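You operate a simulated robot arm through the tools that you are given. There is no shell and no other tool. Be economical: measure what you need, move in short steps, check, and stop when the job is done.

Carry out the task below with a simulated two-armed robot. There is one attempt and no reset: what you move stays moved.

## Task
Put the two palettes from the drainer in the bench drawer and fold the teal cloth in half.
Fine: drawer shut again; the cloth stays on the bench; leave the teal palette and the white cloth.
Where things are to end (x, y in the base frame): palette within 6 cm of [64, 17]; palette within 6 cm of [75, 1].

Only the result counts: the job must be done as asked and must still hold three seconds after the hand-in. Knocking over, shifting, dropping, spilling or breaking anything else fails it. Flat cloth is picked up by pressing the open fingertips on it (5 to 10 N) and closing them slowly along it; thin cloth reads only 2 to 8 mm in the jaws.

## Robot
Two 7-joint arms with two-finger parallel grippers on one trunk, on a base that drives. Base frame: it is fixed to the floor where the robot stands at the start and does not move with it; the origin is under the middle of the robot, x ahead of it, y to its left, z up. Units: cm, degrees, N and s.
The left shoulder is at the start at [7, 13.3, 105.1], the right one opposite. With the tool pointing down near the work surface each hand reaches from about 10 to 64 cm from the robot's upright axis, wherever it stands, measured 20 degrees to its own side. Places, roughly: bench drawer [70, 10, 70]; inside of the bench drawer [80, 10, 60]; middle of the steel bench [80, -10, 80]; palette [150, -100, 75]. Payload 1.57 kg a hand.
The TCP of each hand is the grasp point between the finger pads, 3 cm short of the fingertips. In the tool frame z runs along the fingers and y along their closing line. The gripper opens to 8 cm. The fingers are 1.7 cm wide and 1.2 cm thick; the gripper's body (4 by 8.2 cm) begins 8 cm behind the TCP.
Orientation is that of the tool frame in the base frame, as a unit quaternion [w, x, y, z]. With the fingers straight down and closing along the base's y, the tool's x points along the base's -x, its y along +y and its z along -z.

## Interface
- The arms move only by the tool move_arm. It takes "left_steps", "right_steps" or both (then of equal length, played together; a hand with none holds still); each is a list of rows, each a list of 3 entries, a list of its own where there are three numbers: the shift along the tool's x, y, z in units of 40 mm (1.0 is 40 mm), then the turn, a rotation vector about the tool's x, y, z in units of 6 degrees (1.0 is 6 degrees), then the closure in counts, from 0 (fully open) to 255 (shut). In form: [[[dx, dy, dz], [ax, ay, az], gripper], ...]. A call has 1 to 20 rows; each row shifts and turns the commanded pose from where the row before left it, along the tool's axes as they then stand. A call with a number of a shift or a turn outside -1 to 1 is refused whole. A row lasts 0.2 s, in which the tool goes at most 5 cm and 8.6 degrees; a call with a longer step from one row to the next is refused whole, and so is a gripper value outside its range. A pose out of reach is approached as far as the arm can. The call stops where the force on the tool passes 40 N (or 10 N more than at its start, if that is more) or the arm is blocked; 0.2 s more then pass. The fingers move at their own pace (about 15.3 cm/s each) and stop on an object; they squeeze with about 20 N. The grip force told is the motor's: it shows also when the fingers shut on nothing. Time passes only in rows, and 0.2 s behind the last, so rows that do not move let the fingers close. The reply holds the time, the measured pose of the TCP, the force on the tool along the base axes, the opening and the grip force, in the units named above and with some noise, with the torque about the TCP (base axes, N m) and any sound that the robot's microphone picked up.
- Cameras (640 x 400 px; columns grow to the right, rows downward): "scene" is now at [13.04, -1.13, 126.72]; the picture's right is [-0.16, -0.99, 0.00], its down [-0.68, 0.11, -0.73] and it looks along [0.72, -0.11, -0.69] (base axes); focal length 268 px, centre (320, 200). "left" rides on the left gripper at [7.2, 0.7, -12.2] in its tool frame; the picture's right is [-0.09, 1.00, 0.00], its down [-0.84, -0.08, -0.54] and it looks along [-0.54, -0.05, 0.84] (tool axes); focal length 238 px, centre (320, 200). "right" rides on the right gripper at [7.2, -0.7, -12.2] in its tool frame; the picture's right is [0.09, 1.00, 0.00], its down [-0.84, 0.08, -0.54] and it looks along [-0.54, 0.05, 0.84] (tool axes); focal length 238 px, centre (320, 200). There is no depth. A picture from a camera that has moved, and an enlarged one, comes with that camera's place and axes in the base frame and with its lens.
- capture(camera): a new picture of that camera. The clock stands still meanwhile.
- raise_lower(by): slides the trunk up (or, below 0, down) by that many cm; the arms and the scene camera ride with it, the base frame stays. It gives what a move gives, with no picture.
- steer(legs): drives the robot by 1 to 6 legs, each [ahead, left, turn to the left] in cm, cm and degrees, along the robot's own axes; the way and the turn of a leg run together, so that a leg with both is an arc; at most 150 cm and 180 degrees a leg. The arms and the cameras ride along, it lands a little off, and it stops where it bumps. It gives what a move gives.
- turn_head(pan, tilt): turns the head with the scene camera to pan (to the left, within 86 degrees either way) and tilt (down, from -29 to 69), counted from straight ahead of the robot. It gives what a move gives.
- close_up(camera, box): a new picture of the part [left, top, right, bottom] of that camera's present view, enlarged. The clock stands still meanwhile.
- job_done(): hands the job in; it is judged then, once.

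Work in short steps. Places have to be worked out from the pictures, the camera data and where the tool is seen: move nearer, look again, correct. Check each grasp and each placing, and mend what went wrong. You have 120 turns and 108 pictures in all, those below and enlarged ones among them. Open the grippers and draw the arms clear of the work before you hand the job in, unless the task says otherwise; then end with one line.

The tools are called after "Emit:" by a JSON object that holds its "op" and its "data". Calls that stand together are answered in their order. move_arm: Moves the arms, as the interface text tells. Its arguments: {"type":"object","properties":{"left_steps":{"type":"array","items":{"type":"array"}},"right_steps":{"type":"array","items":{"type":"array"}}},"required":[]} The other tools are called the same way: raise_lower (by) slides the trunk up or down; steer (legs) drives the base; turn_head (pan, tilt) turns the head that bears the scene camera; capture (camera) takes a picture; close_up (camera, box) takes an enlarged picture of a part of a camera's view; job_done () hands the job in.

At the start:

```text
time: 0.0
left_tool_pos: [50.41, 11.44, 104.41]
left_orientation: [0.0, -0.001, 1.0, 0.001]
left_contact_force: [0.4, 0.3, -0.1]
left_torque: [0.01, -0.01, 0.03]
left_gripper_width: 8.01
left_finger_force: 0.1
right_tool_pos: [44.93, -25.88, 104.73]
right_orientation: [0.0, 0.0, 1.0, -0.001]
right_contact_force: [0.4, 0.2, -0.5]
right_torque: [-0.01, 0.02, -0.01]
right_gripper_width: 7.98
right_finger_force: 0.0
trunk travel left (down, up): [-62.5, 31.5]
robot x, y, heading: [0.24, -0.14, 0.1]
head pan, tilt: [-9.0, 43.3]
```

scene: 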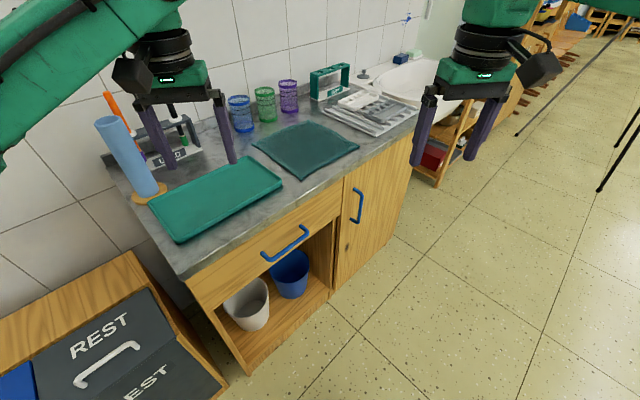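
right: 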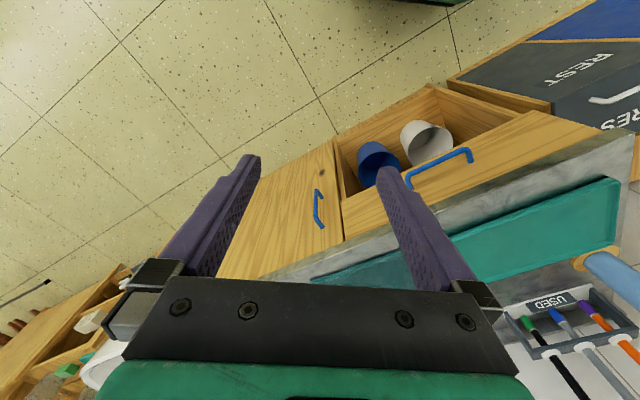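
left: 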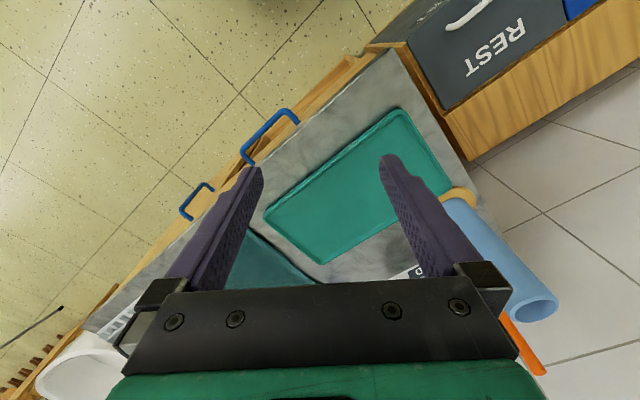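

I first enlarge the bench and look around for the drainer holding the two palettes.

Emit:
{"op": "close_up", "data": {"camera": "scene", "box": [220, 40, 460, 190]}}

Emit:
{"op": "turn_head", "data": {"pan": -45, "tilt": 25}}

Emit:
{"op": "capture", "data": {"camera": "scene"}}

```text
2.67 times, centred on (340, 115) of scene
camera zoom: at [13.04, -1.13, 126.72], right [-0.16, -0.99, 0.0], down [-0.68, 0.11, -0.73], along [0.72, -0.11, -0.69], focal length 715 px, centre (267, 427)
```

zoom: 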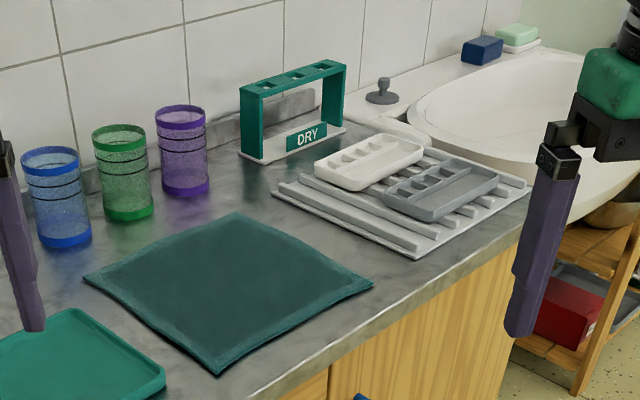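

```text
time: 1.0
left_tool_pos: [50.36, 11.63, 104.39]
left_orientation: [-0.001, -0.001, 1.0, 0.0]
left_contact_force: [-0.5, 0.0, 0.3]
left_torque: [0.02, 0.0, 0.0]
left_gripper_width: 7.98
left_finger_force: 0.1
right_tool_pos: [45.0, -25.82, 104.62]
right_orientation: [0.0, 0.001, 1.0, 0.0]
right_contact_force: [-0.7, -0.5, -1.1]
right_torque: [0.05, 0.02, 0.01]
right_gripper_width: 8.01
right_finger_force: 0.1
trunk travel left (down, up): [-62.5, 31.5]
robot x, y, heading: [-0.21, -0.07, -0.0]
head pan, tilt: [-45.0, 25.0]
```

```text
103 pictures are left
camera scene: at [11.4, -6.34, 129.53], right [-0.71, -0.71, 0.0], down [-0.3, 0.3, -0.91], along [0.64, -0.64, -0.42], focal length 268 px, centre (320, 200)
```

scene: 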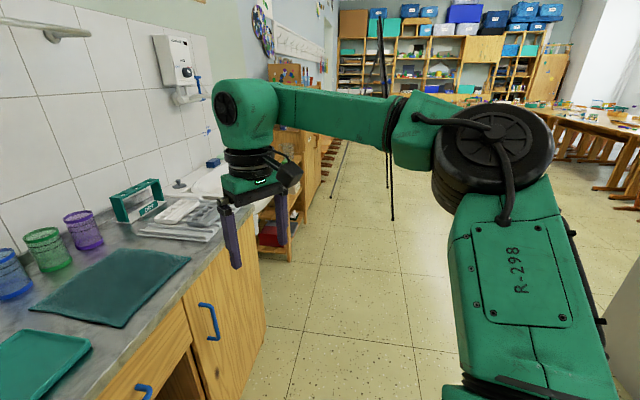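

The drainer's palettes are a white and a grey one at the far right of the bench; the bench front runs about along (0.6,-0.8), so I should face heading ≈37°. I turn left and slide right so I stand in front of the bench, then look.

Emit:
{"op": "steer", "data": {"legs": [[0, 0, 37], [-8, -48, 0]]}}

Emit:
{"op": "turn_head", "data": {"pan": 0, "tilt": 50}}

Emit:
{"op": "capture", "data": {"camera": "scene"}}

```text
time: 5.7
left_tool_pos: [56.16, -4.23, 104.46]
left_orientation: [-0.001, -0.316, 0.949, 0.0]
left_contact_force: [-0.3, -0.2, -0.1]
left_torque: [0.02, -0.02, 0.03]
left_gripper_width: 8.0
left_finger_force: 0.0
right_tool_pos: [74.2, -37.51, 104.74]
right_orientation: [0.0, -0.315, 0.949, 0.0]
right_contact_force: [1.2, 0.4, -0.2]
right_torque: [0.01, -0.01, 0.02]
right_gripper_width: 8.0
right_finger_force: 0.0
trunk travel left (down, up): [-62.5, 31.5]
robot x, y, heading: [22.7, -44.03, 36.6]
head pan, tilt: [-45.0, 25.0]
```

```text
time: 6.8
left_tool_pos: [56.32, -4.34, 104.41]
left_orientation: [0.0, -0.316, 0.949, 0.0]
left_contact_force: [0.9, -0.2, 0.4]
left_torque: [0.0, -0.02, 0.02]
left_gripper_width: 7.98
left_finger_force: 0.0
right_tool_pos: [74.15, -37.67, 104.73]
right_orientation: [0.0, -0.315, 0.949, 0.0]
right_contact_force: [-0.6, 0.5, 0.0]
right_torque: [0.01, 0.0, 0.01]
right_gripper_width: 8.0
right_finger_force: 0.1
trunk travel left (down, up): [-62.5, 31.5]
robot x, y, heading: [22.53, -43.66, 37.2]
head pan, tilt: [0.0, 50.0]
```

```text
102 pictures are left
camera scene: at [32.69, -36.0, 125.79], right [0.6, -0.8, 0.0], down [-0.61, -0.46, -0.64], along [0.52, 0.38, -0.77], focal length 268 px, centre (320, 200)
```

scene: 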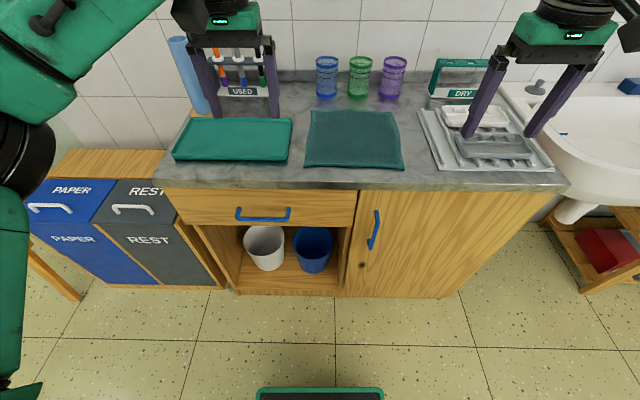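

The bench is now squarely ahead (heading ≈37°). In bench axes (e along the front to the right, n inward) the drawer handle is near e=34.5, n≈44, z≈72. I back off 15 cm and turn the left hand to point horizontally forward with the fingers closing vertically.

Emit:
{"op": "steer", "data": {"legs": [[-15, 0, 0]]}}

Emit:
{"op": "move_arm", "data": {"left_steps": [[[0, 0, 0], [-0.77, -0.77, 0.77], 0], [[0, 0, 0], [-0.77, -0.77, 0.77], 0], [[0, 0, 0], [-0.77, -0.77, 0.77], 0], [[0, 0, 0], [-0.77, -0.77, 0.77], 0], [[0, 0, 0], [-0.77, -0.77, 0.77], 0], [[0, 0, 0], [-0.77, -0.77, 0.77], 0], [[0, 0, 0], [-0.77, -0.77, 0.77], 0], [[0, 0, 0], [-0.77, -0.77, 0.77], 0], [[0, 0, 0], [-0.77, -0.77, 0.77], 0], [[0, 0, 0], [-0.77, -0.77, 0.77], 0], [[0, 0, 0], [-0.77, -0.77, 0.77], 0], [[0, 0, 0], [-0.77, -0.77, 0.77], 0], [[0, 0, 0], [-0.77, -0.77, 0.77], 0], [[0, 0, 0], [-0.77, -0.77, 0.77], 0], [[0, 0, 0], [-0.77, -0.77, 0.77], 0], [[0, 0, 0], [0, 0, 0], 0]]}}

Emit:
{"op": "capture", "data": {"camera": "scene"}}

```text
time: 8.1
left_tool_pos: [44.34, -13.07, 104.53]
left_orientation: [-0.001, -0.318, 0.948, 0.0]
left_contact_force: [0.0, 1.0, -0.2]
left_torque: [-0.03, 0.03, 0.04]
left_gripper_width: 8.01
left_finger_force: 0.1
right_tool_pos: [62.44, -46.15, 104.75]
right_orientation: [0.0, -0.316, 0.949, -0.001]
right_contact_force: [0.7, 0.7, 0.1]
right_torque: [-0.01, 0.01, -0.02]
right_gripper_width: 8.02
right_finger_force: 0.1
trunk travel left (down, up): [-62.5, 31.5]
robot x, y, heading: [11.0, -52.49, 36.9]
head pan, tilt: [0.0, 50.0]
```

```text
time: 11.5
left_tool_pos: [44.26, -12.99, 104.41]
left_orientation: [0.316, 0.316, 0.632, 0.633]
left_contact_force: [0.0, 0.4, -0.2]
left_torque: [-0.01, 0.02, 0.02]
left_gripper_width: 8.01
left_finger_force: 0.1
right_tool_pos: [62.44, -46.28, 104.84]
right_orientation: [0.0, -0.317, 0.948, 0.0]
right_contact_force: [-0.1, -0.2, 0.2]
right_torque: [0.0, 0.0, -0.02]
right_gripper_width: 7.99
right_finger_force: 0.0
trunk travel left (down, up): [-62.5, 31.5]
robot x, y, heading: [10.74, -52.69, 36.7]
head pan, tilt: [0.0, 50.0]
```

```text
101 pictures are left
camera scene: at [20.92, -44.81, 125.78], right [0.6, -0.8, 0.0], down [-0.61, -0.46, -0.64], along [0.51, 0.39, -0.77], focal length 268 px, centre (320, 200)
```

scene: 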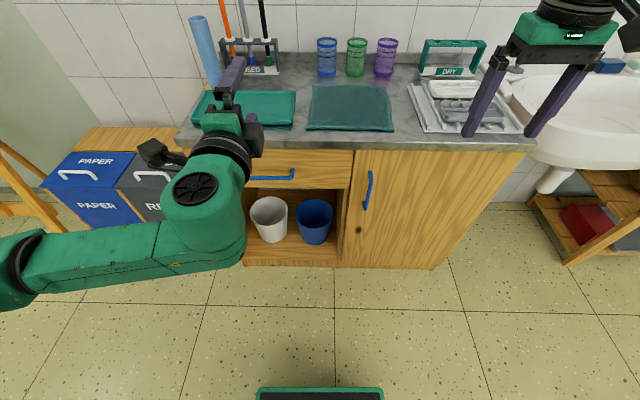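

The hand now points forward. I lower it in front of the drawer to about handle height, still ~13 cm short of it, and look with the hand camera.

Emit:
{"op": "move_arm", "data": {"left_steps": [[[0, -1, 0], [0, 0, 0], 0], [[0, -1, 0], [0, 0, 0], 0], [[0, -1, 0], [0, 0, 0], 0], [[0, -1, 0], [0, 0, 0], 0], [[0, -1, 0], [0, 0, 0], 0], [[0, -1, 0], [0, 0, 0], 0], [[0.3, -1, 0], [0, 0, 0], 0], [[0.3, -1, 0], [0, 0, 0], 0], [[0, 0, 0], [0, 0, 0], 0]]}}

Emit:
{"op": "capture", "data": {"camera": "left"}}

Emit:
{"op": "close_up", "data": {"camera": "scene", "box": [170, 110, 410, 260]}}

```text
time: 13.5
left_tool_pos: [42.95, -11.17, 72.34]
left_orientation: [0.316, 0.317, 0.633, 0.632]
left_contact_force: [0.8, 0.0, 0.8]
left_torque: [0.03, 0.01, -0.01]
left_gripper_width: 8.0
left_finger_force: 0.0
right_tool_pos: [62.48, -46.28, 104.8]
right_orientation: [0.0, -0.317, 0.949, 0.0]
right_contact_force: [0.1, 0.1, 0.3]
right_torque: [-0.03, 0.03, 0.0]
right_gripper_width: 8.0
right_finger_force: 0.1
trunk travel left (down, up): [-62.5, 31.5]
robot x, y, heading: [11.13, -52.39, 36.5]
head pan, tilt: [0.0, 50.0]
```

```text
100 pictures are left
camera left: at [28.81, -12.94, 73.12], right [0.06, -0.07, 1.0], down [0.07, -0.99, -0.08], along [1.0, 0.07, -0.05], focal length 238 px, centre (320, 200)
```

left: 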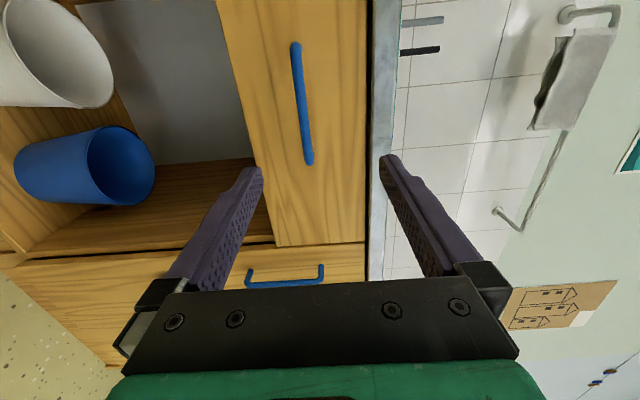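

```text
2.67 times, centred on (290, 185) of scene
camera zoom: at [20.88, -44.81, 125.79], right [0.6, -0.8, 0.0], down [-0.61, -0.46, -0.64], along [0.51, 0.39, -0.77], focal length 715 px, centre (400, 240)
```

zoom: 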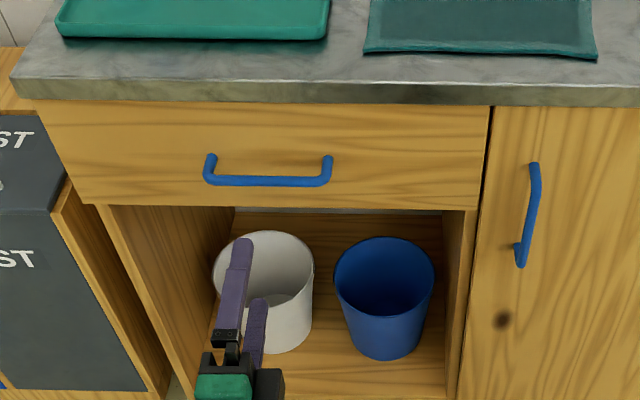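

The handle bar sits at about e 27–40, n≈44.7, z≈70.5. I drop 1.9 cm, advance 16 cm, then close on the bar.

Emit:
{"op": "move_arm", "data": {"left_steps": [[[0, -0.47, 0.3], [0, 0, 0], 0], [[0, 0, 1], [0, 0, 0], 0], [[0, 0, 1], [0, 0, 0], 0], [[0, 0, 1], [0, 0, 0], 0], [[0, 0, 0.8], [0, 0, 0], 0], [[0, 0, 0], [0, 0, 0], 0]]}}

Emit:
{"op": "capture", "data": {"camera": "left"}}

```text
time: 14.9
left_tool_pos: [55.98, -1.22, 70.56]
left_orientation: [0.316, 0.316, 0.633, 0.632]
left_contact_force: [-0.5, -0.5, 0.3]
left_torque: [0.01, 0.01, 0.01]
left_gripper_width: 7.99
left_finger_force: 0.1
right_tool_pos: [62.33, -46.21, 104.77]
right_orientation: [0.0, -0.316, 0.949, 0.0]
right_contact_force: [0.4, -0.6, -0.1]
right_torque: [-0.01, -0.03, 0.01]
right_gripper_width: 8.0
right_finger_force: 0.0
trunk travel left (down, up): [-62.5, 31.5]
robot x, y, heading: [10.62, -52.76, 36.6]
head pan, tilt: [0.0, 50.0]
```

```text
98 pictures are left
camera left: at [41.83, -2.92, 71.13], right [0.06, -0.07, 1.0], down [0.07, -0.99, -0.08], along [1.0, 0.07, -0.05], focal length 238 px, centre (320, 200)
```

left: 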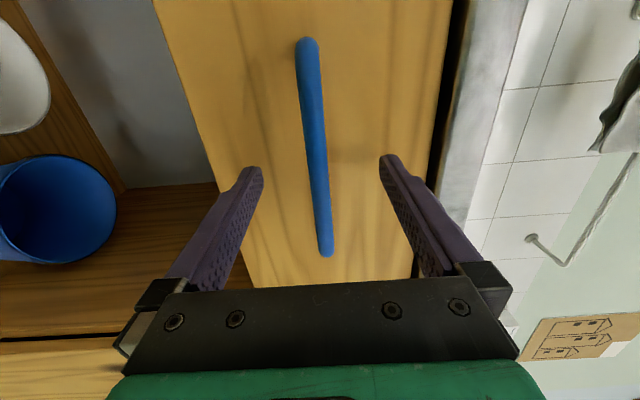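

The bar is centred between the fingers and level with the tips. I advance 0.5 cm and close on it slowly.

Emit:
{"op": "move_arm", "data": {"left_steps": [[[0, 0, 0.12], [0, 0, 0], 0], [[0, 0, 0], [0, 0, 0], 80], [[0, 0, 0], [0, 0, 0], 150], [[0, 0, 0], [0, 0, 0], 230], [[0, 0, 0], [0, 0, 0], 255], [[0, 0, 0], [0, 0, 0], 255]]}}

```text
time: 16.3
left_tool_pos: [56.29, -0.93, 70.53]
left_orientation: [0.316, 0.315, 0.633, 0.633]
left_contact_force: [0.6, 0.5, 0.8]
left_torque: [-0.04, 0.02, 0.1]
left_gripper_width: 1.17
left_finger_force: 28.2
right_tool_pos: [62.34, -46.16, 104.88]
right_orientation: [0.0, -0.316, 0.949, 0.0]
right_contact_force: [0.4, -0.2, 0.1]
right_torque: [-0.02, -0.02, 0.01]
right_gripper_width: 7.98
right_finger_force: 0.1
trunk travel left (down, up): [-62.5, 31.5]
robot x, y, heading: [10.78, -52.84, 36.7]
head pan, tilt: [0.0, 50.0]
```

The bar is gripped (1.17 cm). I pull the drawer by driving the base straight back.

Emit:
{"op": "steer", "data": {"legs": [[-12, 0, 0]]}}

Emit:
{"op": "capture", "data": {"camera": "scene"}}

```text
time: 17.6
left_tool_pos: [46.51, -7.98, 70.51]
left_orientation: [0.316, 0.314, 0.633, 0.633]
left_contact_force: [-6.1, 9.0, 0.3]
left_torque: [0.07, -0.07, 0.6]
left_gripper_width: 1.17
left_finger_force: 29.0
right_tool_pos: [52.54, -53.32, 104.92]
right_orientation: [0.0, -0.317, 0.948, 0.0]
right_contact_force: [-0.5, -0.1, 0.5]
right_torque: [0.0, 0.0, 0.03]
right_gripper_width: 8.01
right_finger_force: 0.0
trunk travel left (down, up): [-62.5, 31.5]
robot x, y, heading: [1.54, -59.52, 37.0]
head pan, tilt: [0.0, 50.0]
```

```text
97 pictures are left
camera scene: at [11.11, -51.82, 125.8], right [0.6, -0.8, 0.0], down [-0.61, -0.46, -0.64], along [0.52, 0.38, -0.77], focal length 268 px, centre (320, 200)
```

scene: 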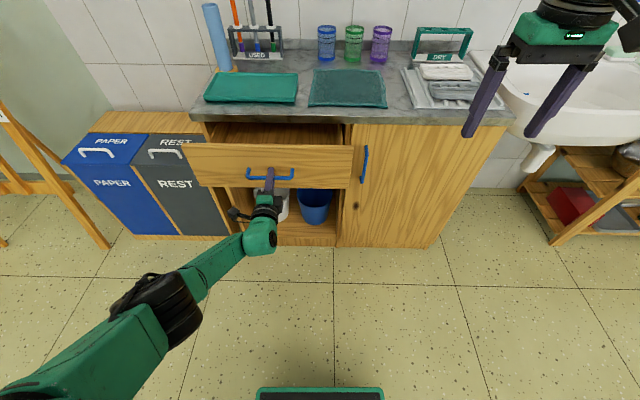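

The drawer slides well with small forces. I pull another 13 cm.

Emit:
{"op": "steer", "data": {"legs": [[-13, 0, 0]]}}

Emit:
{"op": "capture", "data": {"camera": "scene"}}

```text
time: 18.9
left_tool_pos: [35.85, -15.59, 70.43]
left_orientation: [0.314, 0.314, 0.634, 0.633]
left_contact_force: [-9.3, 12.8, 0.5]
left_torque: [0.1, -0.01, 0.64]
left_gripper_width: 1.2
left_finger_force: 29.0
right_tool_pos: [42.03, -61.15, 104.85]
right_orientation: [0.001, -0.317, 0.948, -0.002]
right_contact_force: [-1.0, -1.2, 0.1]
right_torque: [0.01, -0.01, -0.01]
right_gripper_width: 8.0
right_finger_force: 0.0
trunk travel left (down, up): [-62.5, 31.5]
robot x, y, heading: [-9.15, -67.72, 37.1]
head pan, tilt: [0.0, 50.0]
```

```text
96 pictures are left
camera scene: at [0.52, -59.65, 125.8], right [0.6, -0.8, 0.0], down [-0.61, -0.46, -0.64], along [0.52, 0.38, -0.77], focal length 268 px, centre (320, 200)
```

scene: 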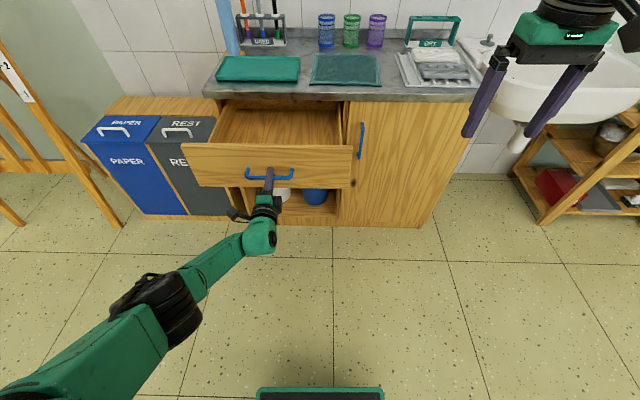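

The drawer is open by 25.1 cm (targets when open lie at n≈36). I release, back off, and raise the hand.

Emit:
{"op": "move_arm", "data": {"left_steps": [[[0, 0, 0], [0, 0, 0], 0], [[0, 0, 0], [0, 0, 0], 0], [[0, 0, 0], [0, 0, 0], 0], [[0, 0, -1], [0, 0, 0], 0], [[0, 0, -1], [0, 0, 0], 0], [[0, 0.8, -0.4], [0, 0, 0], 0], [[0, 1, 0], [0, 0, 0], 0], [[0, 1, 0], [0, 0, 0], 0], [[0, 1, 0], [0, 0, 0], 0], [[0, 1, 0], [0, 0, 0], 0], [[0, 1, 0], [0, 0, 0], 0], [[0, 1, 0], [0, 0, 0], 0], [[0, 1, 0], [0, 0, 0], 0], [[0, 1, 0], [0, 0, 0], 0], [[0, 0, 0], [0, 0, 0], 0]]}}

Emit:
{"op": "move_arm", "data": {"left_steps": [[[0, 0, 0], [0.77, 0.77, -0.77], 0], [[0, 0, 0], [0.77, 0.77, -0.77], 0], [[0, 0, 0], [0.77, 0.77, -0.77], 0], [[0, 0, 0], [0.77, 0.77, -0.77], 0], [[0, 0, 0], [0.77, 0.77, -0.77], 0], [[0, 0, 0], [0.77, 0.77, -0.77], 0], [[0, 0, 0], [0.77, 0.77, -0.77], 0], [[0, 0, 0], [0.77, 0.77, -0.77], 0], [[0, 0, 0], [0.77, 0.77, -0.77], 0], [[0, 0, 0], [0.77, 0.77, -0.77], 0], [[0, 0, 0], [0.77, 0.77, -0.77], 0], [[0, 0, 0], [0.77, 0.77, -0.77], 0], [[0, 0, 0], [0.77, 0.77, -0.77], 0], [[0, 0, 0], [0.77, 0.77, -0.77], 0], [[0, 0, 0], [0.77, 0.77, -0.77], 0], [[0, 0, 0], [0, 0, 0], 0]]}}

```text
time: 22.1
left_tool_pos: [28.28, -21.53, 105.48]
left_orientation: [0.314, 0.314, 0.633, 0.634]
left_contact_force: [0.0, -0.4, -0.4]
left_torque: [-0.01, -0.03, 0.01]
left_gripper_width: 8.0
left_finger_force: 0.0
right_tool_pos: [42.18, -61.3, 104.82]
right_orientation: [0.0, -0.316, 0.949, 0.0]
right_contact_force: [0.4, 0.3, -0.2]
right_torque: [0.01, -0.01, 0.02]
right_gripper_width: 8.02
right_finger_force: 0.1
trunk travel left (down, up): [-62.5, 31.5]
robot x, y, heading: [-9.35, -67.62, 36.9]
head pan, tilt: [0.0, 50.0]
```

```text
time: 25.5
left_tool_pos: [29.37, -20.45, 105.57]
left_orientation: [0.05, -0.241, 0.964, 0.101]
left_contact_force: [0.0, 0.4, 0.5]
left_torque: [-0.04, 0.02, 0.0]
left_gripper_width: 8.01
left_finger_force: 0.2
left hand out of reach, approached as far as the arm can: row 10, 11, 14, 15
right_tool_pos: [42.17, -61.2, 104.65]
right_orientation: [0.0, -0.316, 0.949, 0.0]
right_contact_force: [-0.1, -0.7, -1.0]
right_torque: [0.02, 0.02, -0.01]
right_gripper_width: 8.01
right_finger_force: 0.1
trunk travel left (down, up): [-62.5, 31.5]
robot x, y, heading: [-9.73, -67.74, 36.8]
head pan, tilt: [0.0, 50.0]
```

The hand was too near the body to finish turning; I extend it forward so it can settle into the straight-down pose.

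Emit:
{"op": "move_arm", "data": {"left_steps": [[[-1, 0, 0], [0, 0, 0], 0], [[-1, 0, 0], [0, 0, 0], 0], [[-1, 0, 0], [0, 0, 0], 0], [[-1, 0, 0], [0, 0, 0], 0], [[0, 0, 0], [0, 0, 0], 0], [[0, 0, 0], [0, 0, 0], 0]]}}

```text
time: 26.9
left_tool_pos: [29.29, -20.53, 105.63]
left_orientation: [0.05, -0.241, 0.964, 0.102]
left_contact_force: [-0.1, -0.5, -0.6]
left_torque: [-0.04, -0.01, -0.02]
left_gripper_width: 7.97
left_finger_force: 0.0
left hand out of reach, approached as far as the arm can: row 1, 2, 3, 4
right_tool_pos: [42.14, -61.23, 104.65]
right_orientation: [0.001, -0.316, 0.949, -0.001]
right_contact_force: [0.1, -0.6, -0.6]
right_torque: [0.02, 0.05, 0.02]
right_gripper_width: 8.0
right_finger_force: 0.1
trunk travel left (down, up): [-62.5, 31.5]
robot x, y, heading: [-9.35, -67.43, 37.0]
head pan, tilt: [0.0, 50.0]
```

In fact the hand is near its far reach limit (59 cm ahead), so I draw it back instead.

Emit:
{"op": "move_arm", "data": {"left_steps": [[[1, 0, 0], [0, 0, 0], 0], [[1, 0, 0], [0, 0, 0], 0], [[1, 0, 0], [0, 0, 0], 0], [[1, 0, 0], [0, 0, 0], 0], [[0, 0, 0], [0, 0, 0], 0], [[0, 0, 0], [0, 0, 0], 0]]}}

```text
time: 28.3
left_tool_pos: [25.58, -18.63, 106.89]
left_orientation: [0.049, -0.241, 0.964, 0.102]
left_contact_force: [-0.4, -0.3, 0.1]
left_torque: [0.0, 0.02, 0.0]
left_gripper_width: 8.02
left_finger_force: 0.1
left hand out of reach, approached as far as the arm can: row 1, 2, 3, 4
right_tool_pos: [42.19, -61.3, 104.76]
right_orientation: [0.0, -0.316, 0.949, 0.0]
right_contact_force: [-0.2, 0.2, -0.9]
right_torque: [-0.02, -0.01, -0.02]
right_gripper_width: 8.0
right_finger_force: 0.1
trunk travel left (down, up): [-62.5, 31.5]
robot x, y, heading: [-9.34, -67.95, 37.1]
head pan, tilt: [0.0, 50.0]
```

The arm seems to sit at a joint limit. I undo part of the turn while bringing the hand nearer, then will finish turning there.

Emit:
{"op": "move_arm", "data": {"left_steps": [[[0, 0, 0], [-0.77, -0.77, 0.77], 0], [[0, 0, 0], [-0.77, -0.77, 0.77], 0], [[0, 0, 0], [-0.77, -0.77, 0.77], 0], [[0, 0, 0], [-0.77, -0.77, 0.77], 0], [[0, 0, 0], [-0.77, -0.77, 0.77], 0], [[0, 0, 0], [-0.77, -0.77, 0.77], 0], [[0, 0, 0], [-0.77, -0.77, 0.77], 0], [[0, 0, 0], [-0.77, -0.77, 0.77], 0], [[0, 0, 0], [-0.77, -0.77, 0.77], 0], [[0, 0, 0], [-0.77, -0.77, 0.77], 0], [[0, 0, 0], [-0.77, -0.77, 0.77], 0], [[0, 0, 0], [0, 0, 0], 0]]}}

```text
time: 30.9
left_tool_pos: [26.05, -18.15, 107.09]
left_orientation: [0.285, 0.235, 0.729, 0.576]
left_contact_force: [0.1, 0.1, 0.0]
left_torque: [0.01, -0.02, -0.01]
left_gripper_width: 7.99
left_finger_force: 0.0
left hand out of reach, approached as far as the arm can: row 1
right_tool_pos: [42.35, -61.31, 104.76]
right_orientation: [-0.001, -0.317, 0.949, 0.0]
right_contact_force: [-0.3, -0.5, 0.4]
right_torque: [0.03, 0.0, 0.01]
right_gripper_width: 8.01
right_finger_force: 0.1
trunk travel left (down, up): [-62.5, 31.5]
robot x, y, heading: [-9.25, -67.48, 36.8]
head pan, tilt: [0.0, 50.0]
```

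Now I bring the hand in by about 16 cm and then turn it to straight down.

Emit:
{"op": "move_arm", "data": {"left_steps": [[[-0.12, -0.36, -0.79], [0, 0, 0], 0], [[-0.12, -0.36, -0.79], [0, 0, 0], 0], [[-0.12, -0.36, -0.79], [0, 0, 0], 0], [[-0.12, -0.36, -0.79], [0, 0, 0], 0], [[-0.12, -0.36, -0.79], [0, 0, 0], 0], [[0, 0, 0], [0.772, 0.765, -0.767], 0], [[0, 0, 0], [0.772, 0.765, -0.767], 0], [[0, 0, 0], [0.772, 0.765, -0.767], 0], [[0, 0, 0], [0.772, 0.765, -0.767], 0], [[0, 0, 0], [0.772, 0.765, -0.767], 0], [[0, 0, 0], [0.772, 0.765, -0.767], 0], [[0, 0, 0], [0.772, 0.765, -0.767], 0], [[0, 0, 0], [0.772, 0.765, -0.767], 0], [[0, 0, 0], [0.772, 0.765, -0.767], 0], [[0, 0, 0], [0.772, 0.765, -0.767], 0], [[0, 0, 0], [0.772, 0.765, -0.767], 0], [[0, 0, 0], [0.772, 0.765, -0.767], 0], [[0, 0, 0], [0.772, 0.765, -0.767], 0], [[0, 0, 0], [0, 0, 0], 0]]}}

```text
time: 32.3
left_tool_pos: [16.45, -31.85, 100.92]
left_orientation: [0.194, 0.272, 0.725, 0.603]
left_contact_force: [-0.1, 1.1, -0.3]
left_torque: [0.01, 0.05, -0.03]
left_gripper_width: 8.01
left_finger_force: 0.1
right_tool_pos: [42.3, -61.08, 104.65]
right_orientation: [-0.001, -0.316, 0.949, -0.001]
right_contact_force: [-0.3, 0.4, -0.2]
right_torque: [-0.03, 0.06, 0.0]
right_gripper_width: 7.99
right_finger_force: 0.0
trunk travel left (down, up): [-62.5, 31.5]
robot x, y, heading: [-9.16, -67.47, 37.2]
head pan, tilt: [0.0, 50.0]
stopped in row 6 (left hand): the arm was blocked; the commanded pose is now the measured one
```

The arm reported being blocked; I look before going on.

Emit:
{"op": "capture", "data": {"camera": "scene"}}

Emit:
{"op": "capture", "data": {"camera": "left"}}

```text
95 pictures are left
camera scene: at [0.82, -59.68, 125.77], right [0.6, -0.8, 0.0], down [-0.61, -0.46, -0.64], along [0.51, 0.38, -0.77], focal length 268 px, centre (320, 200)
```

scene: 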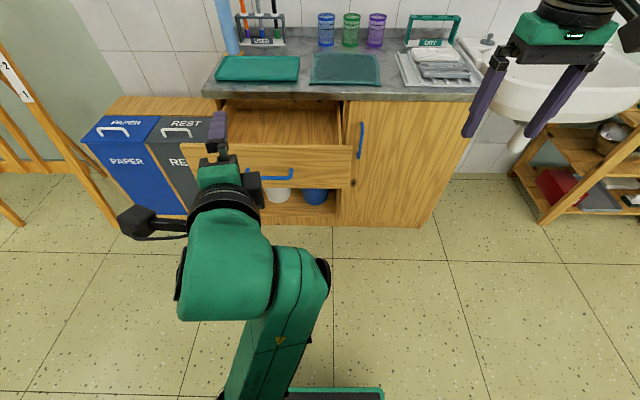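

```text
94 pictures are left
camera left: at [3.54, -36.7, 104.26], right [0.23, 0.07, 0.97], down [0.31, -0.95, -0.01], along [0.92, 0.3, -0.24], focal length 238 px, centre (320, 200)
```

left: 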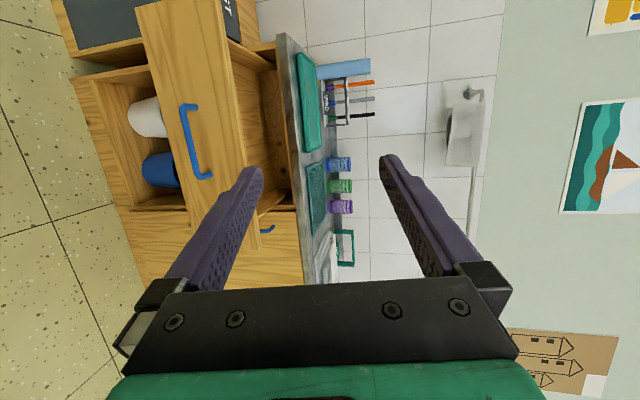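

Nothing external is touching; the arm is just folded. I return to the horizontal pose at the distance (≈51 cm ahead) where the turn worked before, and then repeat it reversed.

Emit:
{"op": "move_arm", "data": {"left_steps": [[[0, 0, 0], [-0.65, -0.8, -0.07], 0], [[0, 0, 0.5], [-0.65, -0.8, -0.07], 0], [[0, 0, 0.5], [-0.65, -0.8, -0.07], 0], [[-0.125, 0.3, 0.6], [0, 0, 0], 0], [[-0.125, 0.3, 0.6], [0, 0, 0], 0], [[-0.125, 0.3, 0], [0, 0, 0], 0], [[0, 0, 0], [0, 0, 0], 0]]}}

```text
time: 32.8
left_tool_pos: [16.63, -28.86, 103.62]
left_orientation: [0.162, 0.327, 0.607, 0.706]
left_contact_force: [0.0, 0.7, 0.1]
left_torque: [0.02, 0.0, 0.02]
left_gripper_width: 8.02
left_finger_force: 0.1
right_tool_pos: [42.32, -61.36, 104.75]
right_orientation: [-0.001, -0.316, 0.949, 0.0]
right_contact_force: [-0.4, -0.1, -0.4]
right_torque: [0.02, 0.0, -0.01]
right_gripper_width: 8.0
right_finger_force: 0.1
trunk travel left (down, up): [-62.5, 31.5]
robot x, y, heading: [-9.37, -67.81, 37.2]
head pan, tilt: [0.0, 50.0]
stopped in row 2 (left hand): the arm was blocked; the commanded pose is now the measured one
```

Again blocked, probably by the folded elbow against the trunk. I try a plain forward move away from the body.

Emit:
{"op": "move_arm", "data": {"left_steps": [[[0.08, 0, 0.5], [0, 0, 0], 0], [[0.08, 0, 0.5], [0, 0, 0], 0], [[0.08, 0, 0.5], [0, 0, 0], 0], [[0.08, 0, 0.5], [0, 0, 0], 0], [[0.08, 0, 0.5], [0, 0, 0], 0], [[0.08, 0, 0.5], [0, 0, 0], 0], [[0, 0, 0], [0, 0, 0], 0]]}}

Emit:
{"op": "capture", "data": {"camera": "scene"}}

```text
time: 34.4
left_tool_pos: [23.03, -18.78, 104.96]
left_orientation: [0.165, 0.325, 0.607, 0.706]
left_contact_force: [-0.1, 0.1, 0.5]
left_torque: [0.0, -0.01, -0.03]
left_gripper_width: 7.97
left_finger_force: 0.1
right_tool_pos: [42.15, -61.29, 104.75]
right_orientation: [0.0, -0.317, 0.948, 0.0]
right_contact_force: [0.4, -0.3, 0.2]
right_torque: [-0.01, 0.01, 0.01]
right_gripper_width: 8.02
right_finger_force: 0.2
trunk travel left (down, up): [-62.5, 31.5]
robot x, y, heading: [-9.2, -67.63, 36.9]
head pan, tilt: [0.0, 50.0]
```

```text
93 pictures are left
camera scene: at [0.73, -59.89, 125.79], right [0.6, -0.8, 0.0], down [-0.61, -0.46, -0.64], along [0.51, 0.39, -0.77], focal length 268 px, centre (320, 200)
```

scene: 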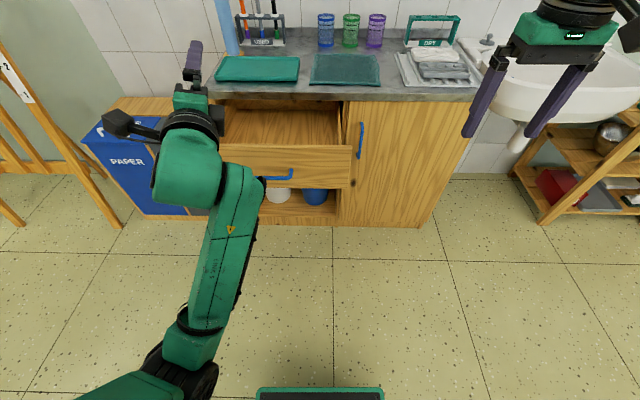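

The arm is free now with the elbow low. I bring the hand slightly lower and closer, then turn toward straight down.

Emit:
{"op": "move_arm", "data": {"left_steps": [[[0, -0.8, -0.4], [0, 0, 0], 0], [[0, -0.8, -0.4], [0, 0, 0], 0], [[0, -0.8, -0.4], [0, 0, 0], 0], [[0, 0, 0], [0.902, 0.554, -0.73], 0], [[0, 0, 0], [0.902, 0.554, -0.73], 0], [[0, 0, 0], [0.902, 0.554, -0.73], 0], [[0, 0, 0], [0.902, 0.554, -0.73], 0], [[0, 0, 0], [0.902, 0.554, -0.73], 0], [[0, 0, 0], [0.902, 0.554, -0.73], 0], [[0, 0, 0], [0.902, 0.554, -0.73], 0], [[0, 0, 0], [0.902, 0.554, -0.73], 0], [[0, 0, 0], [0.902, 0.554, -0.73], 0], [[0, 0, 0], [0.902, 0.554, -0.73], 0], [[0, 0, 0], [0.902, 0.554, -0.73], 0], [[0, 0, 0], [0.902, 0.554, -0.73], 0], [[0, 0, 0], [0.902, 0.554, -0.73], 0], [[0, 0, 0], [0.902, 0.554, -0.73], 0], [[0, 0, 0], [0.902, 0.554, -0.73], 0], [[0, 0, 0], [0.902, 0.554, -0.73], 0], [[0, 0, 0], [0, 0, 0], 0]]}}

Emit:
{"op": "capture", "data": {"camera": "scene"}}

```text
time: 36.5
left_tool_pos: [15.74, -17.36, 95.67]
left_orientation: [0.051, 0.067, 0.847, 0.525]
left_contact_force: [-0.1, -0.1, 0.0]
left_torque: [-0.02, -0.01, -0.03]
left_gripper_width: 8.0
left_finger_force: 0.0
right_tool_pos: [42.41, -61.28, 104.73]
right_orientation: [-0.001, -0.316, 0.949, 0.0]
right_contact_force: [0.5, -0.6, 0.0]
right_torque: [0.01, 0.02, 0.0]
right_gripper_width: 7.96
right_finger_force: 0.0
trunk travel left (down, up): [-62.5, 31.5]
robot x, y, heading: [-9.14, -67.69, 37.1]
head pan, tilt: [0.0, 50.0]
stopped in row 10 (left hand): the arm was blocked; the commanded pose is now the measured one
```

```text
92 pictures are left
camera scene: at [0.8, -59.85, 125.78], right [0.6, -0.8, 0.0], down [-0.61, -0.46, -0.64], along [0.51, 0.39, -0.77], focal length 268 px, centre (320, 200)
```

scene: 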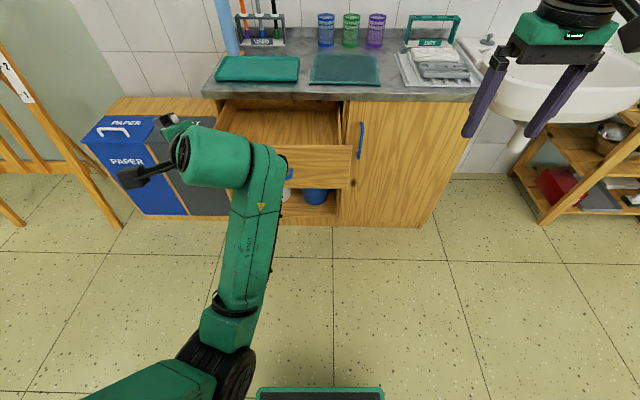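

The elbow has folded into an awkward posture. I go back to the horizontal forward pose first.

Emit:
{"op": "move_arm", "data": {"left_steps": [[[0, 0, 0], [-0.517, -0.89, 0.227], 0], [[0, 0, 0], [-0.517, -0.89, 0.227], 0], [[0, 0, 0], [-0.517, -0.89, 0.227], 0], [[0, 0, 0], [-0.517, -0.89, 0.227], 0], [[0, 0, 0], [-0.517, -0.89, 0.227], 0], [[0, 0, 0], [-0.517, -0.89, 0.227], 0], [[0, 0, 0], [-0.517, -0.89, 0.227], 0], [[0, 0, 0], [-0.517, -0.89, 0.227], 0], [[0, 0, 0.8], [0, 0, 0], 0], [[0, 0, 0.8], [0, 0, 0], 0], [[0, 0, 0.8], [0, 0, 0], 0], [[0, 0, 0.8], [0, 0, 0], 0], [[0, 0, 0], [0, 0, 0], 0]]}}

```text
time: 39.4
left_tool_pos: [26.01, -9.57, 95.66]
left_orientation: [0.317, 0.318, 0.632, 0.631]
left_contact_force: [0.1, 0.7, -0.3]
left_torque: [-0.03, 0.01, 0.01]
left_gripper_width: 8.02
left_finger_force: 0.0
right_tool_pos: [42.25, -61.37, 104.64]
right_orientation: [0.0, -0.317, 0.949, 0.001]
right_contact_force: [-0.3, -0.5, 0.2]
right_torque: [0.0, -0.01, 0.01]
right_gripper_width: 8.0
right_finger_force: 0.0
trunk travel left (down, up): [-62.5, 31.5]
robot x, y, heading: [-9.34, -67.56, 36.8]
head pan, tilt: [0.0, 50.0]
```

The horizontal pose is regained. I try the turn in a different order: roll about the fingers first, then pitch down.

Emit:
{"op": "move_arm", "data": {"left_steps": [[[0, 0, 0], [0, 0, -1], 0], [[0, 0, 0], [0, 0, -1], 0], [[0, 0, 0], [0, 0, -1], 0], [[0, 0, 0], [0, 0, -1], 0], [[0, 0, 0], [0, 0, -1], 0], [[0, 0, 0], [0, 0, -1], 0], [[0, 0, 0], [0, 0, -1], 0], [[0, 0, 0], [0, 0, -1], 0], [[0, 0, 0], [0, 0, -1], 0], [[0, 0, 0], [0, 0, -1], 0], [[0, 0, 0], [0, 0, -1], 0], [[0, 0, 0], [0, 0, -1], 0], [[0, 0, 0], [0, 0, -1], 0], [[0, 0, 0], [0, 0, -1], 0], [[0, 0, 0], [0, 0, -1], 0], [[0, 0, 0], [0, 0, 0], 0]]}}

Emit:
{"op": "capture", "data": {"camera": "scene"}}

```text
time: 42.8
left_tool_pos: [26.08, -9.64, 95.62]
left_orientation: [0.671, -0.223, 0.672, 0.222]
left_contact_force: [0.1, 0.5, 0.6]
left_torque: [-0.02, -0.02, -0.01]
left_gripper_width: 7.98
left_finger_force: 0.0
right_tool_pos: [42.14, -61.27, 104.74]
right_orientation: [0.0, -0.317, 0.949, -0.001]
right_contact_force: [-0.3, -0.3, 0.4]
right_torque: [-0.03, -0.01, -0.02]
right_gripper_width: 7.98
right_finger_force: 0.1
trunk travel left (down, up): [-62.5, 31.5]
robot x, y, heading: [-9.21, -67.76, 36.7]
head pan, tilt: [0.0, 50.0]
```

```text
91 pictures are left
camera scene: at [0.74, -59.84, 125.78], right [0.6, -0.8, 0.0], down [-0.61, -0.46, -0.64], along [0.51, 0.39, -0.77], focal length 268 px, centre (320, 200)
```

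scene: 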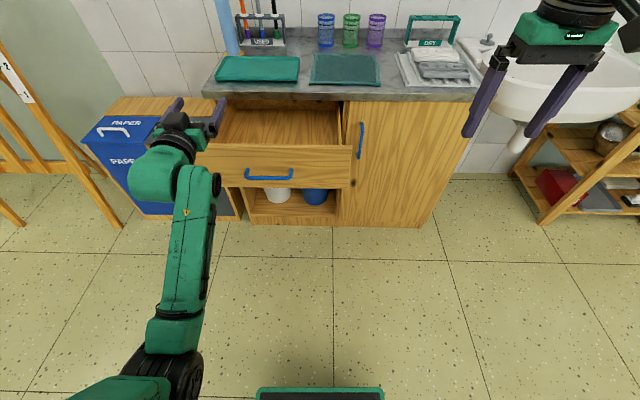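

The roll worked. Now I draw back 12 cm and pitch the fingers down.

Emit:
{"op": "move_arm", "data": {"left_steps": [[[0, 0, -1], [0, 0, 0], 0], [[0, 0, -1], [0, 0, 0], 0], [[0, 0, -1], [0, 0, 0], 0], [[0, 0, 0], [0, 1, 0], 0], [[0, 0, 0], [0, 1, 0], 0], [[0, 0, 0], [0, 1, 0], 0], [[0, 0, 0], [0, 1, 0], 0], [[0, 0, 0], [0, 1, 0], 0], [[0, 0, 0], [0, 1, 0], 0], [[0, 0, 0], [0, 1, 0], 0], [[0, 0, 0], [0, 1, 0], 0], [[0, 0, 0], [0, 1, 0], 0], [[0, 0, 0], [0, 1, 0], 0], [[0, 0, 0], [0, 1, 0], 0], [[0, 0, 0], [0, 1, 0], 0], [[0, 0, 0], [0, 1, 0], 0], [[0, 0, 0], [0, 1, 0], 0], [[0, 0, 0], [0, 1, 0], 0], [[0, 0, 0], [0, 0, 0], 0]]}}

Emit:
{"op": "capture", "data": {"camera": "scene"}}

```text
time: 46.8
left_tool_pos: [16.2, -16.87, 95.68]
left_orientation: [-0.001, -0.315, 0.949, -0.002]
left_contact_force: [-0.6, -0.1, 0.2]
left_torque: [-0.04, -0.01, -0.02]
left_gripper_width: 7.97
left_finger_force: 0.1
right_tool_pos: [42.29, -61.16, 104.72]
right_orientation: [0.0, -0.317, 0.949, 0.0]
right_contact_force: [0.8, -0.2, -0.5]
right_torque: [-0.01, 0.01, -0.01]
right_gripper_width: 8.0
right_finger_force: 0.1
trunk travel left (down, up): [-62.5, 31.5]
robot x, y, heading: [-9.44, -67.64, 36.7]
head pan, tilt: [0.0, 50.0]
```

```text
90 pictures are left
camera scene: at [0.72, -59.84, 125.79], right [0.6, -0.8, 0.0], down [-0.61, -0.46, -0.64], along [0.51, 0.39, -0.77], focal length 268 px, centre (320, 200)
```

scene: 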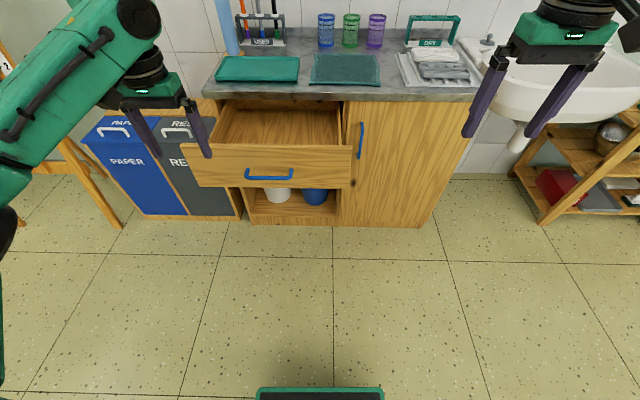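

The hand is straight down again. Now I drive right and ahead to stand in front of the drainer, clear of the open drawer, and look.

Emit:
{"op": "steer", "data": {"legs": [[0, -46, 0], [48, 0, 0]]}}

Emit:
{"op": "capture", "data": {"camera": "scene"}}

Emit:
{"op": "capture", "data": {"camera": "left"}}

```text
time: 52.0
left_tool_pos: [81.75, -24.63, 95.75]
left_orientation: [-0.001, -0.317, 0.949, -0.001]
left_contact_force: [0.2, -0.2, 0.1]
left_torque: [0.0, 0.01, -0.01]
left_gripper_width: 8.01
left_finger_force: 0.0
right_tool_pos: [107.78, -68.99, 104.65]
right_orientation: [0.0, -0.318, 0.948, 0.0]
right_contact_force: [-0.1, -0.6, 0.2]
right_torque: [0.0, 0.01, 0.01]
right_gripper_width: 7.98
right_finger_force: 0.0
trunk travel left (down, up): [-62.5, 31.5]
robot x, y, heading: [56.61, -75.67, 37.2]
head pan, tilt: [0.0, 50.0]
```

```text
89 pictures are left
camera scene: at [66.35, -67.74, 125.79], right [0.6, -0.8, 0.0], down [-0.61, -0.46, -0.64], along [0.51, 0.39, -0.77], focal length 268 px, centre (320, 200)
```

scene: 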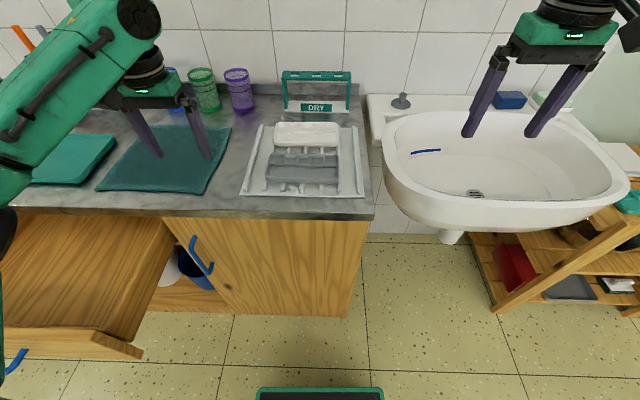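

```text
88 pictures are left
camera left: at [75.55, -28.59, 107.84], right [-0.52, 0.85, 0.0], down [0.72, 0.44, 0.54], along [0.46, 0.28, -0.84], focal length 238 px, centre (320, 200)
```

left: 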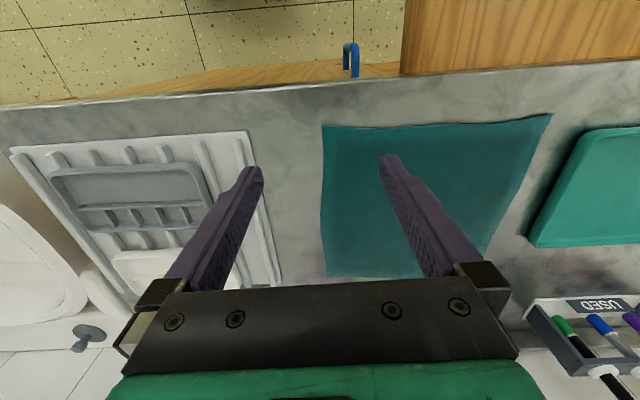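

I enlarge the drainer to see how each palette lies.

Emit:
{"op": "close_up", "data": {"camera": "scene", "box": [225, 105, 385, 205]}}

```text
4.00 times, centred on (305, 155) of scene
camera zoom: at [66.35, -67.74, 125.79], right [0.6, -0.8, 0.0], down [-0.61, -0.46, -0.64], along [0.51, 0.39, -0.77], focal length 1072 px, centre (380, 380)
```

zoom: 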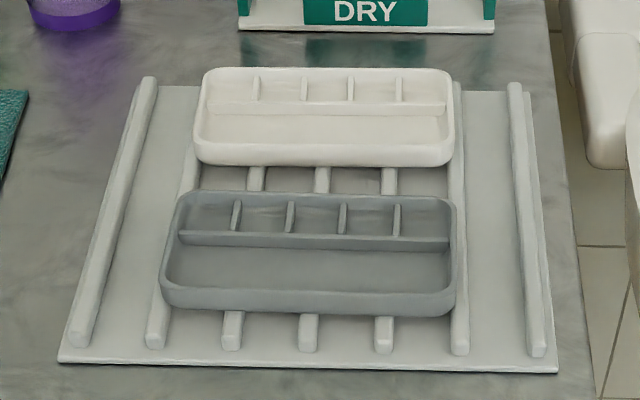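

The palettes are about 16 × 8 cm, too wide to span, so I will pinch each one's long centre divider at its middle cell (grey ≈ e 90.4, n 58.3; white ≈ e 90.6, n 70.6). I move right 10 and ahead 12 so the left hand can reach the white one.

Emit:
{"op": "steer", "data": {"legs": [[0, -10, 0], [12, 0, 0]]}}

Emit:
{"op": "move_arm", "data": {"left_steps": [[[0, 0, -0.5], [0, 0, 1], 0], [[0, 0, 0], [0, 0, 1], 0], [[0, 0, 0], [0, 0, 1], 0], [[0, 0, 0], [0, 0, 1], 0], [[0, 0, 0], [0, 0, 1], 0], [[0, 0, 0], [0, 0, 1], 0], [[0, 0, 0], [0, 0, 1], 0], [[0, 0, 0], [0, 0, 1], 0], [[0, 0, 0], [0, 0, 1], 0], [[0, 0, 0], [0, 0, 1], 0], [[0, 0, 0], [0, 0, 1], 0], [[0, 0, 0], [0, 0, 1], 0], [[0, 0, 0], [0, 0, 1], 0], [[0, 0, 0], [0, 0, 1], 0], [[0, 0, 0], [0, 0, 1], 0], [[0, 0, 0], [0, 0, 0], 0]]}}

Emit:
{"op": "capture", "data": {"camera": "scene"}}

Emit:
{"op": "capture", "data": {"camera": "left"}}

```text
time: 54.0
left_tool_pos: [97.35, -25.34, 95.82]
left_orientation: [-0.001, -0.317, 0.948, 0.0]
left_contact_force: [0.2, 0.3, 0.0]
left_torque: [0.0, 0.02, 0.01]
left_gripper_width: 7.99
left_finger_force: 0.0
right_tool_pos: [123.42, -69.81, 104.86]
right_orientation: [0.0, -0.32, 0.947, 0.0]
right_contact_force: [0.0, 0.6, 0.4]
right_torque: [0.03, -0.02, -0.01]
right_gripper_width: 8.0
right_finger_force: 0.0
trunk travel left (down, up): [-62.5, 31.5]
robot x, y, heading: [71.96, -76.37, 36.8]
head pan, tilt: [0.0, 50.0]
```

```text
time: 57.4
left_tool_pos: [97.39, -25.51, 97.45]
left_orientation: [0.0, 0.447, 0.895, -0.001]
left_contact_force: [-1.0, 0.4, -0.5]
left_torque: [-0.01, -0.01, -0.01]
left_gripper_width: 8.01
left_finger_force: 0.1
right_tool_pos: [123.49, -69.68, 104.85]
right_orientation: [-0.001, -0.319, 0.948, 0.0]
right_contact_force: [-0.7, 0.9, 0.6]
right_torque: [-0.01, 0.01, 0.0]
right_gripper_width: 7.99
right_finger_force: 0.1
trunk travel left (down, up): [-62.5, 31.5]
robot x, y, heading: [72.15, -76.67, 37.2]
head pan, tilt: [0.0, 50.0]
```

```text
86 pictures are left
camera scene: at [82.06, -68.51, 125.78], right [0.61, -0.8, 0.0], down [-0.61, -0.46, -0.64], along [0.51, 0.39, -0.77], focal length 268 px, centre (320, 200)
```

scene: 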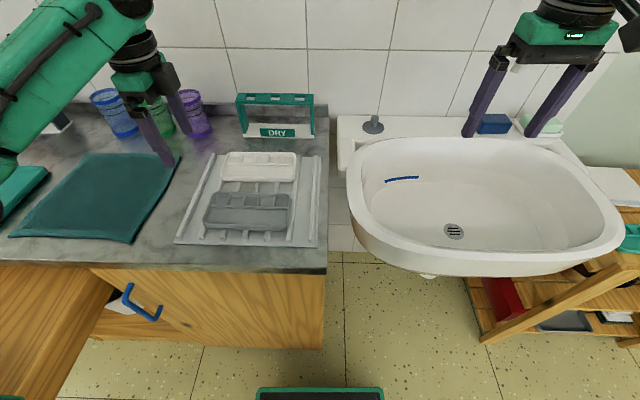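

```text
85 pictures are left
camera left: at [93.5, -19.45, 109.76], right [0.85, 0.52, 0.0], down [0.44, -0.71, 0.54], along [0.28, -0.46, -0.84], focal length 238 px, centre (320, 200)
```

left: 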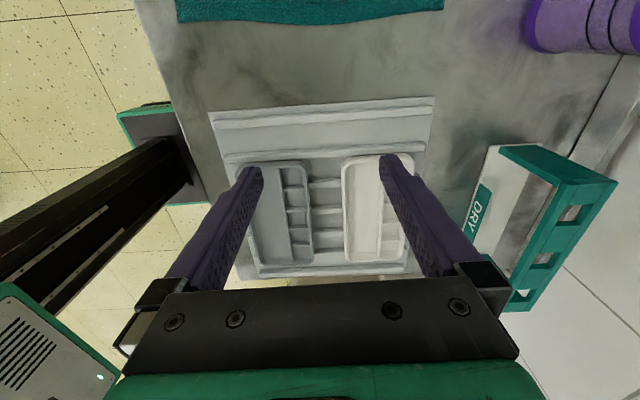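

Good view. I enlarge the drainer again from this second spot to triangulate heights.

Emit:
{"op": "close_up", "data": {"camera": "scene", "box": [170, 140, 330, 240]}}

Emit:
{"op": "close_up", "data": {"camera": "left", "box": [220, 80, 460, 230]}}

```text
4.00 times, centred on (250, 190) of scene
camera zoom: at [82.06, -68.51, 125.78], right [0.61, -0.8, 0.0], down [-0.61, -0.46, -0.64], along [0.51, 0.39, -0.77], focal length 1072 px, centre (600, 240)
```

zoom: 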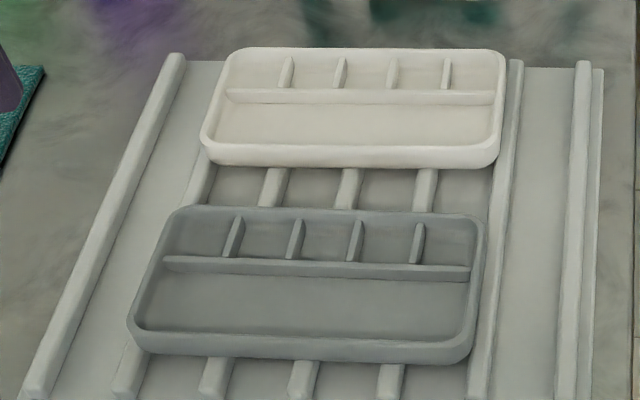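

```text
2.67 times, centred on (340, 155) of left
camera zoom: at [93.5, -19.45, 109.76], right [0.85, 0.52, 0.0], down [0.44, -0.71, 0.54], along [0.28, -0.46, -0.84], focal length 636 px, centre (267, 320)
```

zoom: 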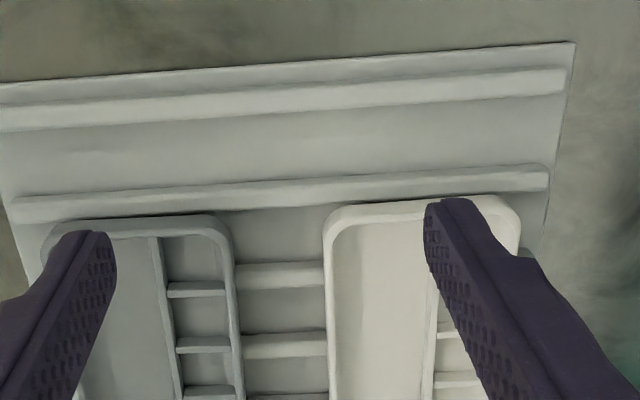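

Both views agree: divider tops at z≈85, white at e≈90.8, n≈69.3, grey at e≈90.5, n≈57.1. I move the left hand above the white divider with the fingers narrowed to ~2.4 cm and check.

Emit:
{"op": "move_arm", "data": {"left_steps": [[[-0.75, 0.415, 0], [0, 0, 0], 178], [[-0.75, 0.415, 0], [0, 0, 0], 178], [[-0.75, 0.415, 0], [0, 0, 0], 178], [[-0.75, 0.415, 0], [0, 0, 0], 178], [[0, 0, 0.5], [0, 0, 0], 178], [[0, 0, 0.5], [0, 0, 0], 178], [[0, 0, 0], [0, 0, 0], 178]]}}

Emit:
{"op": "capture", "data": {"camera": "left"}}

Emit:
{"op": "close_up", "data": {"camera": "scene", "box": [170, 120, 330, 220]}}

```text
time: 59.0
left_tool_pos: [109.96, -31.12, 93.53]
left_orientation: [-0.001, 0.446, 0.895, 0.0]
left_contact_force: [0.1, 0.0, 0.5]
left_torque: [-0.02, 0.04, -0.02]
left_gripper_width: 2.4
left_finger_force: 0.1
right_tool_pos: [123.66, -69.77, 104.69]
right_orientation: [0.0, -0.32, 0.948, 0.0]
right_contact_force: [0.0, -0.6, -0.5]
right_torque: [0.0, 0.0, -0.02]
right_gripper_width: 7.99
right_finger_force: 0.0
trunk travel left (down, up): [-62.5, 31.5]
robot x, y, heading: [71.82, -76.2, 37.1]
head pan, tilt: [0.0, 50.0]
```

```text
82 pictures are left
camera left: at [106.05, -25.17, 105.83], right [0.85, 0.53, 0.0], down [0.44, -0.71, 0.54], along [0.28, -0.46, -0.84], focal length 238 px, centre (320, 200)
```

left: 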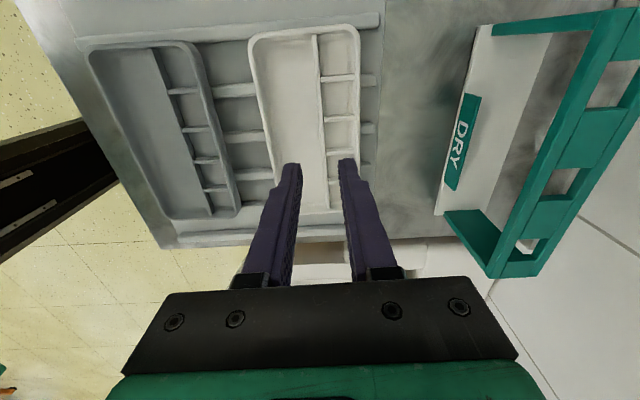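

```text
4.00 times, centred on (250, 170) of scene
camera zoom: at [82.07, -68.57, 125.79], right [0.61, -0.8, 0.0], down [-0.61, -0.46, -0.64], along [0.51, 0.39, -0.77], focal length 1072 px, centre (600, 320)
```

zoom: 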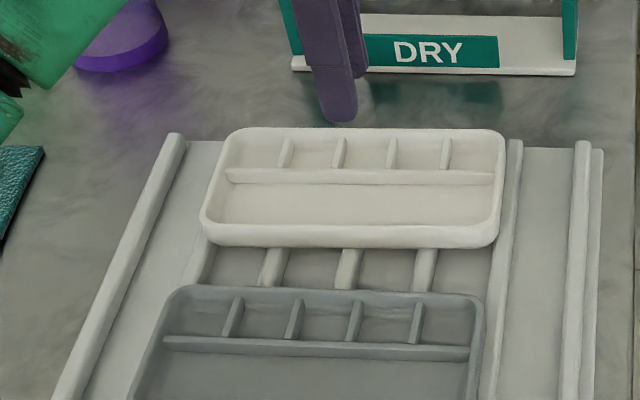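

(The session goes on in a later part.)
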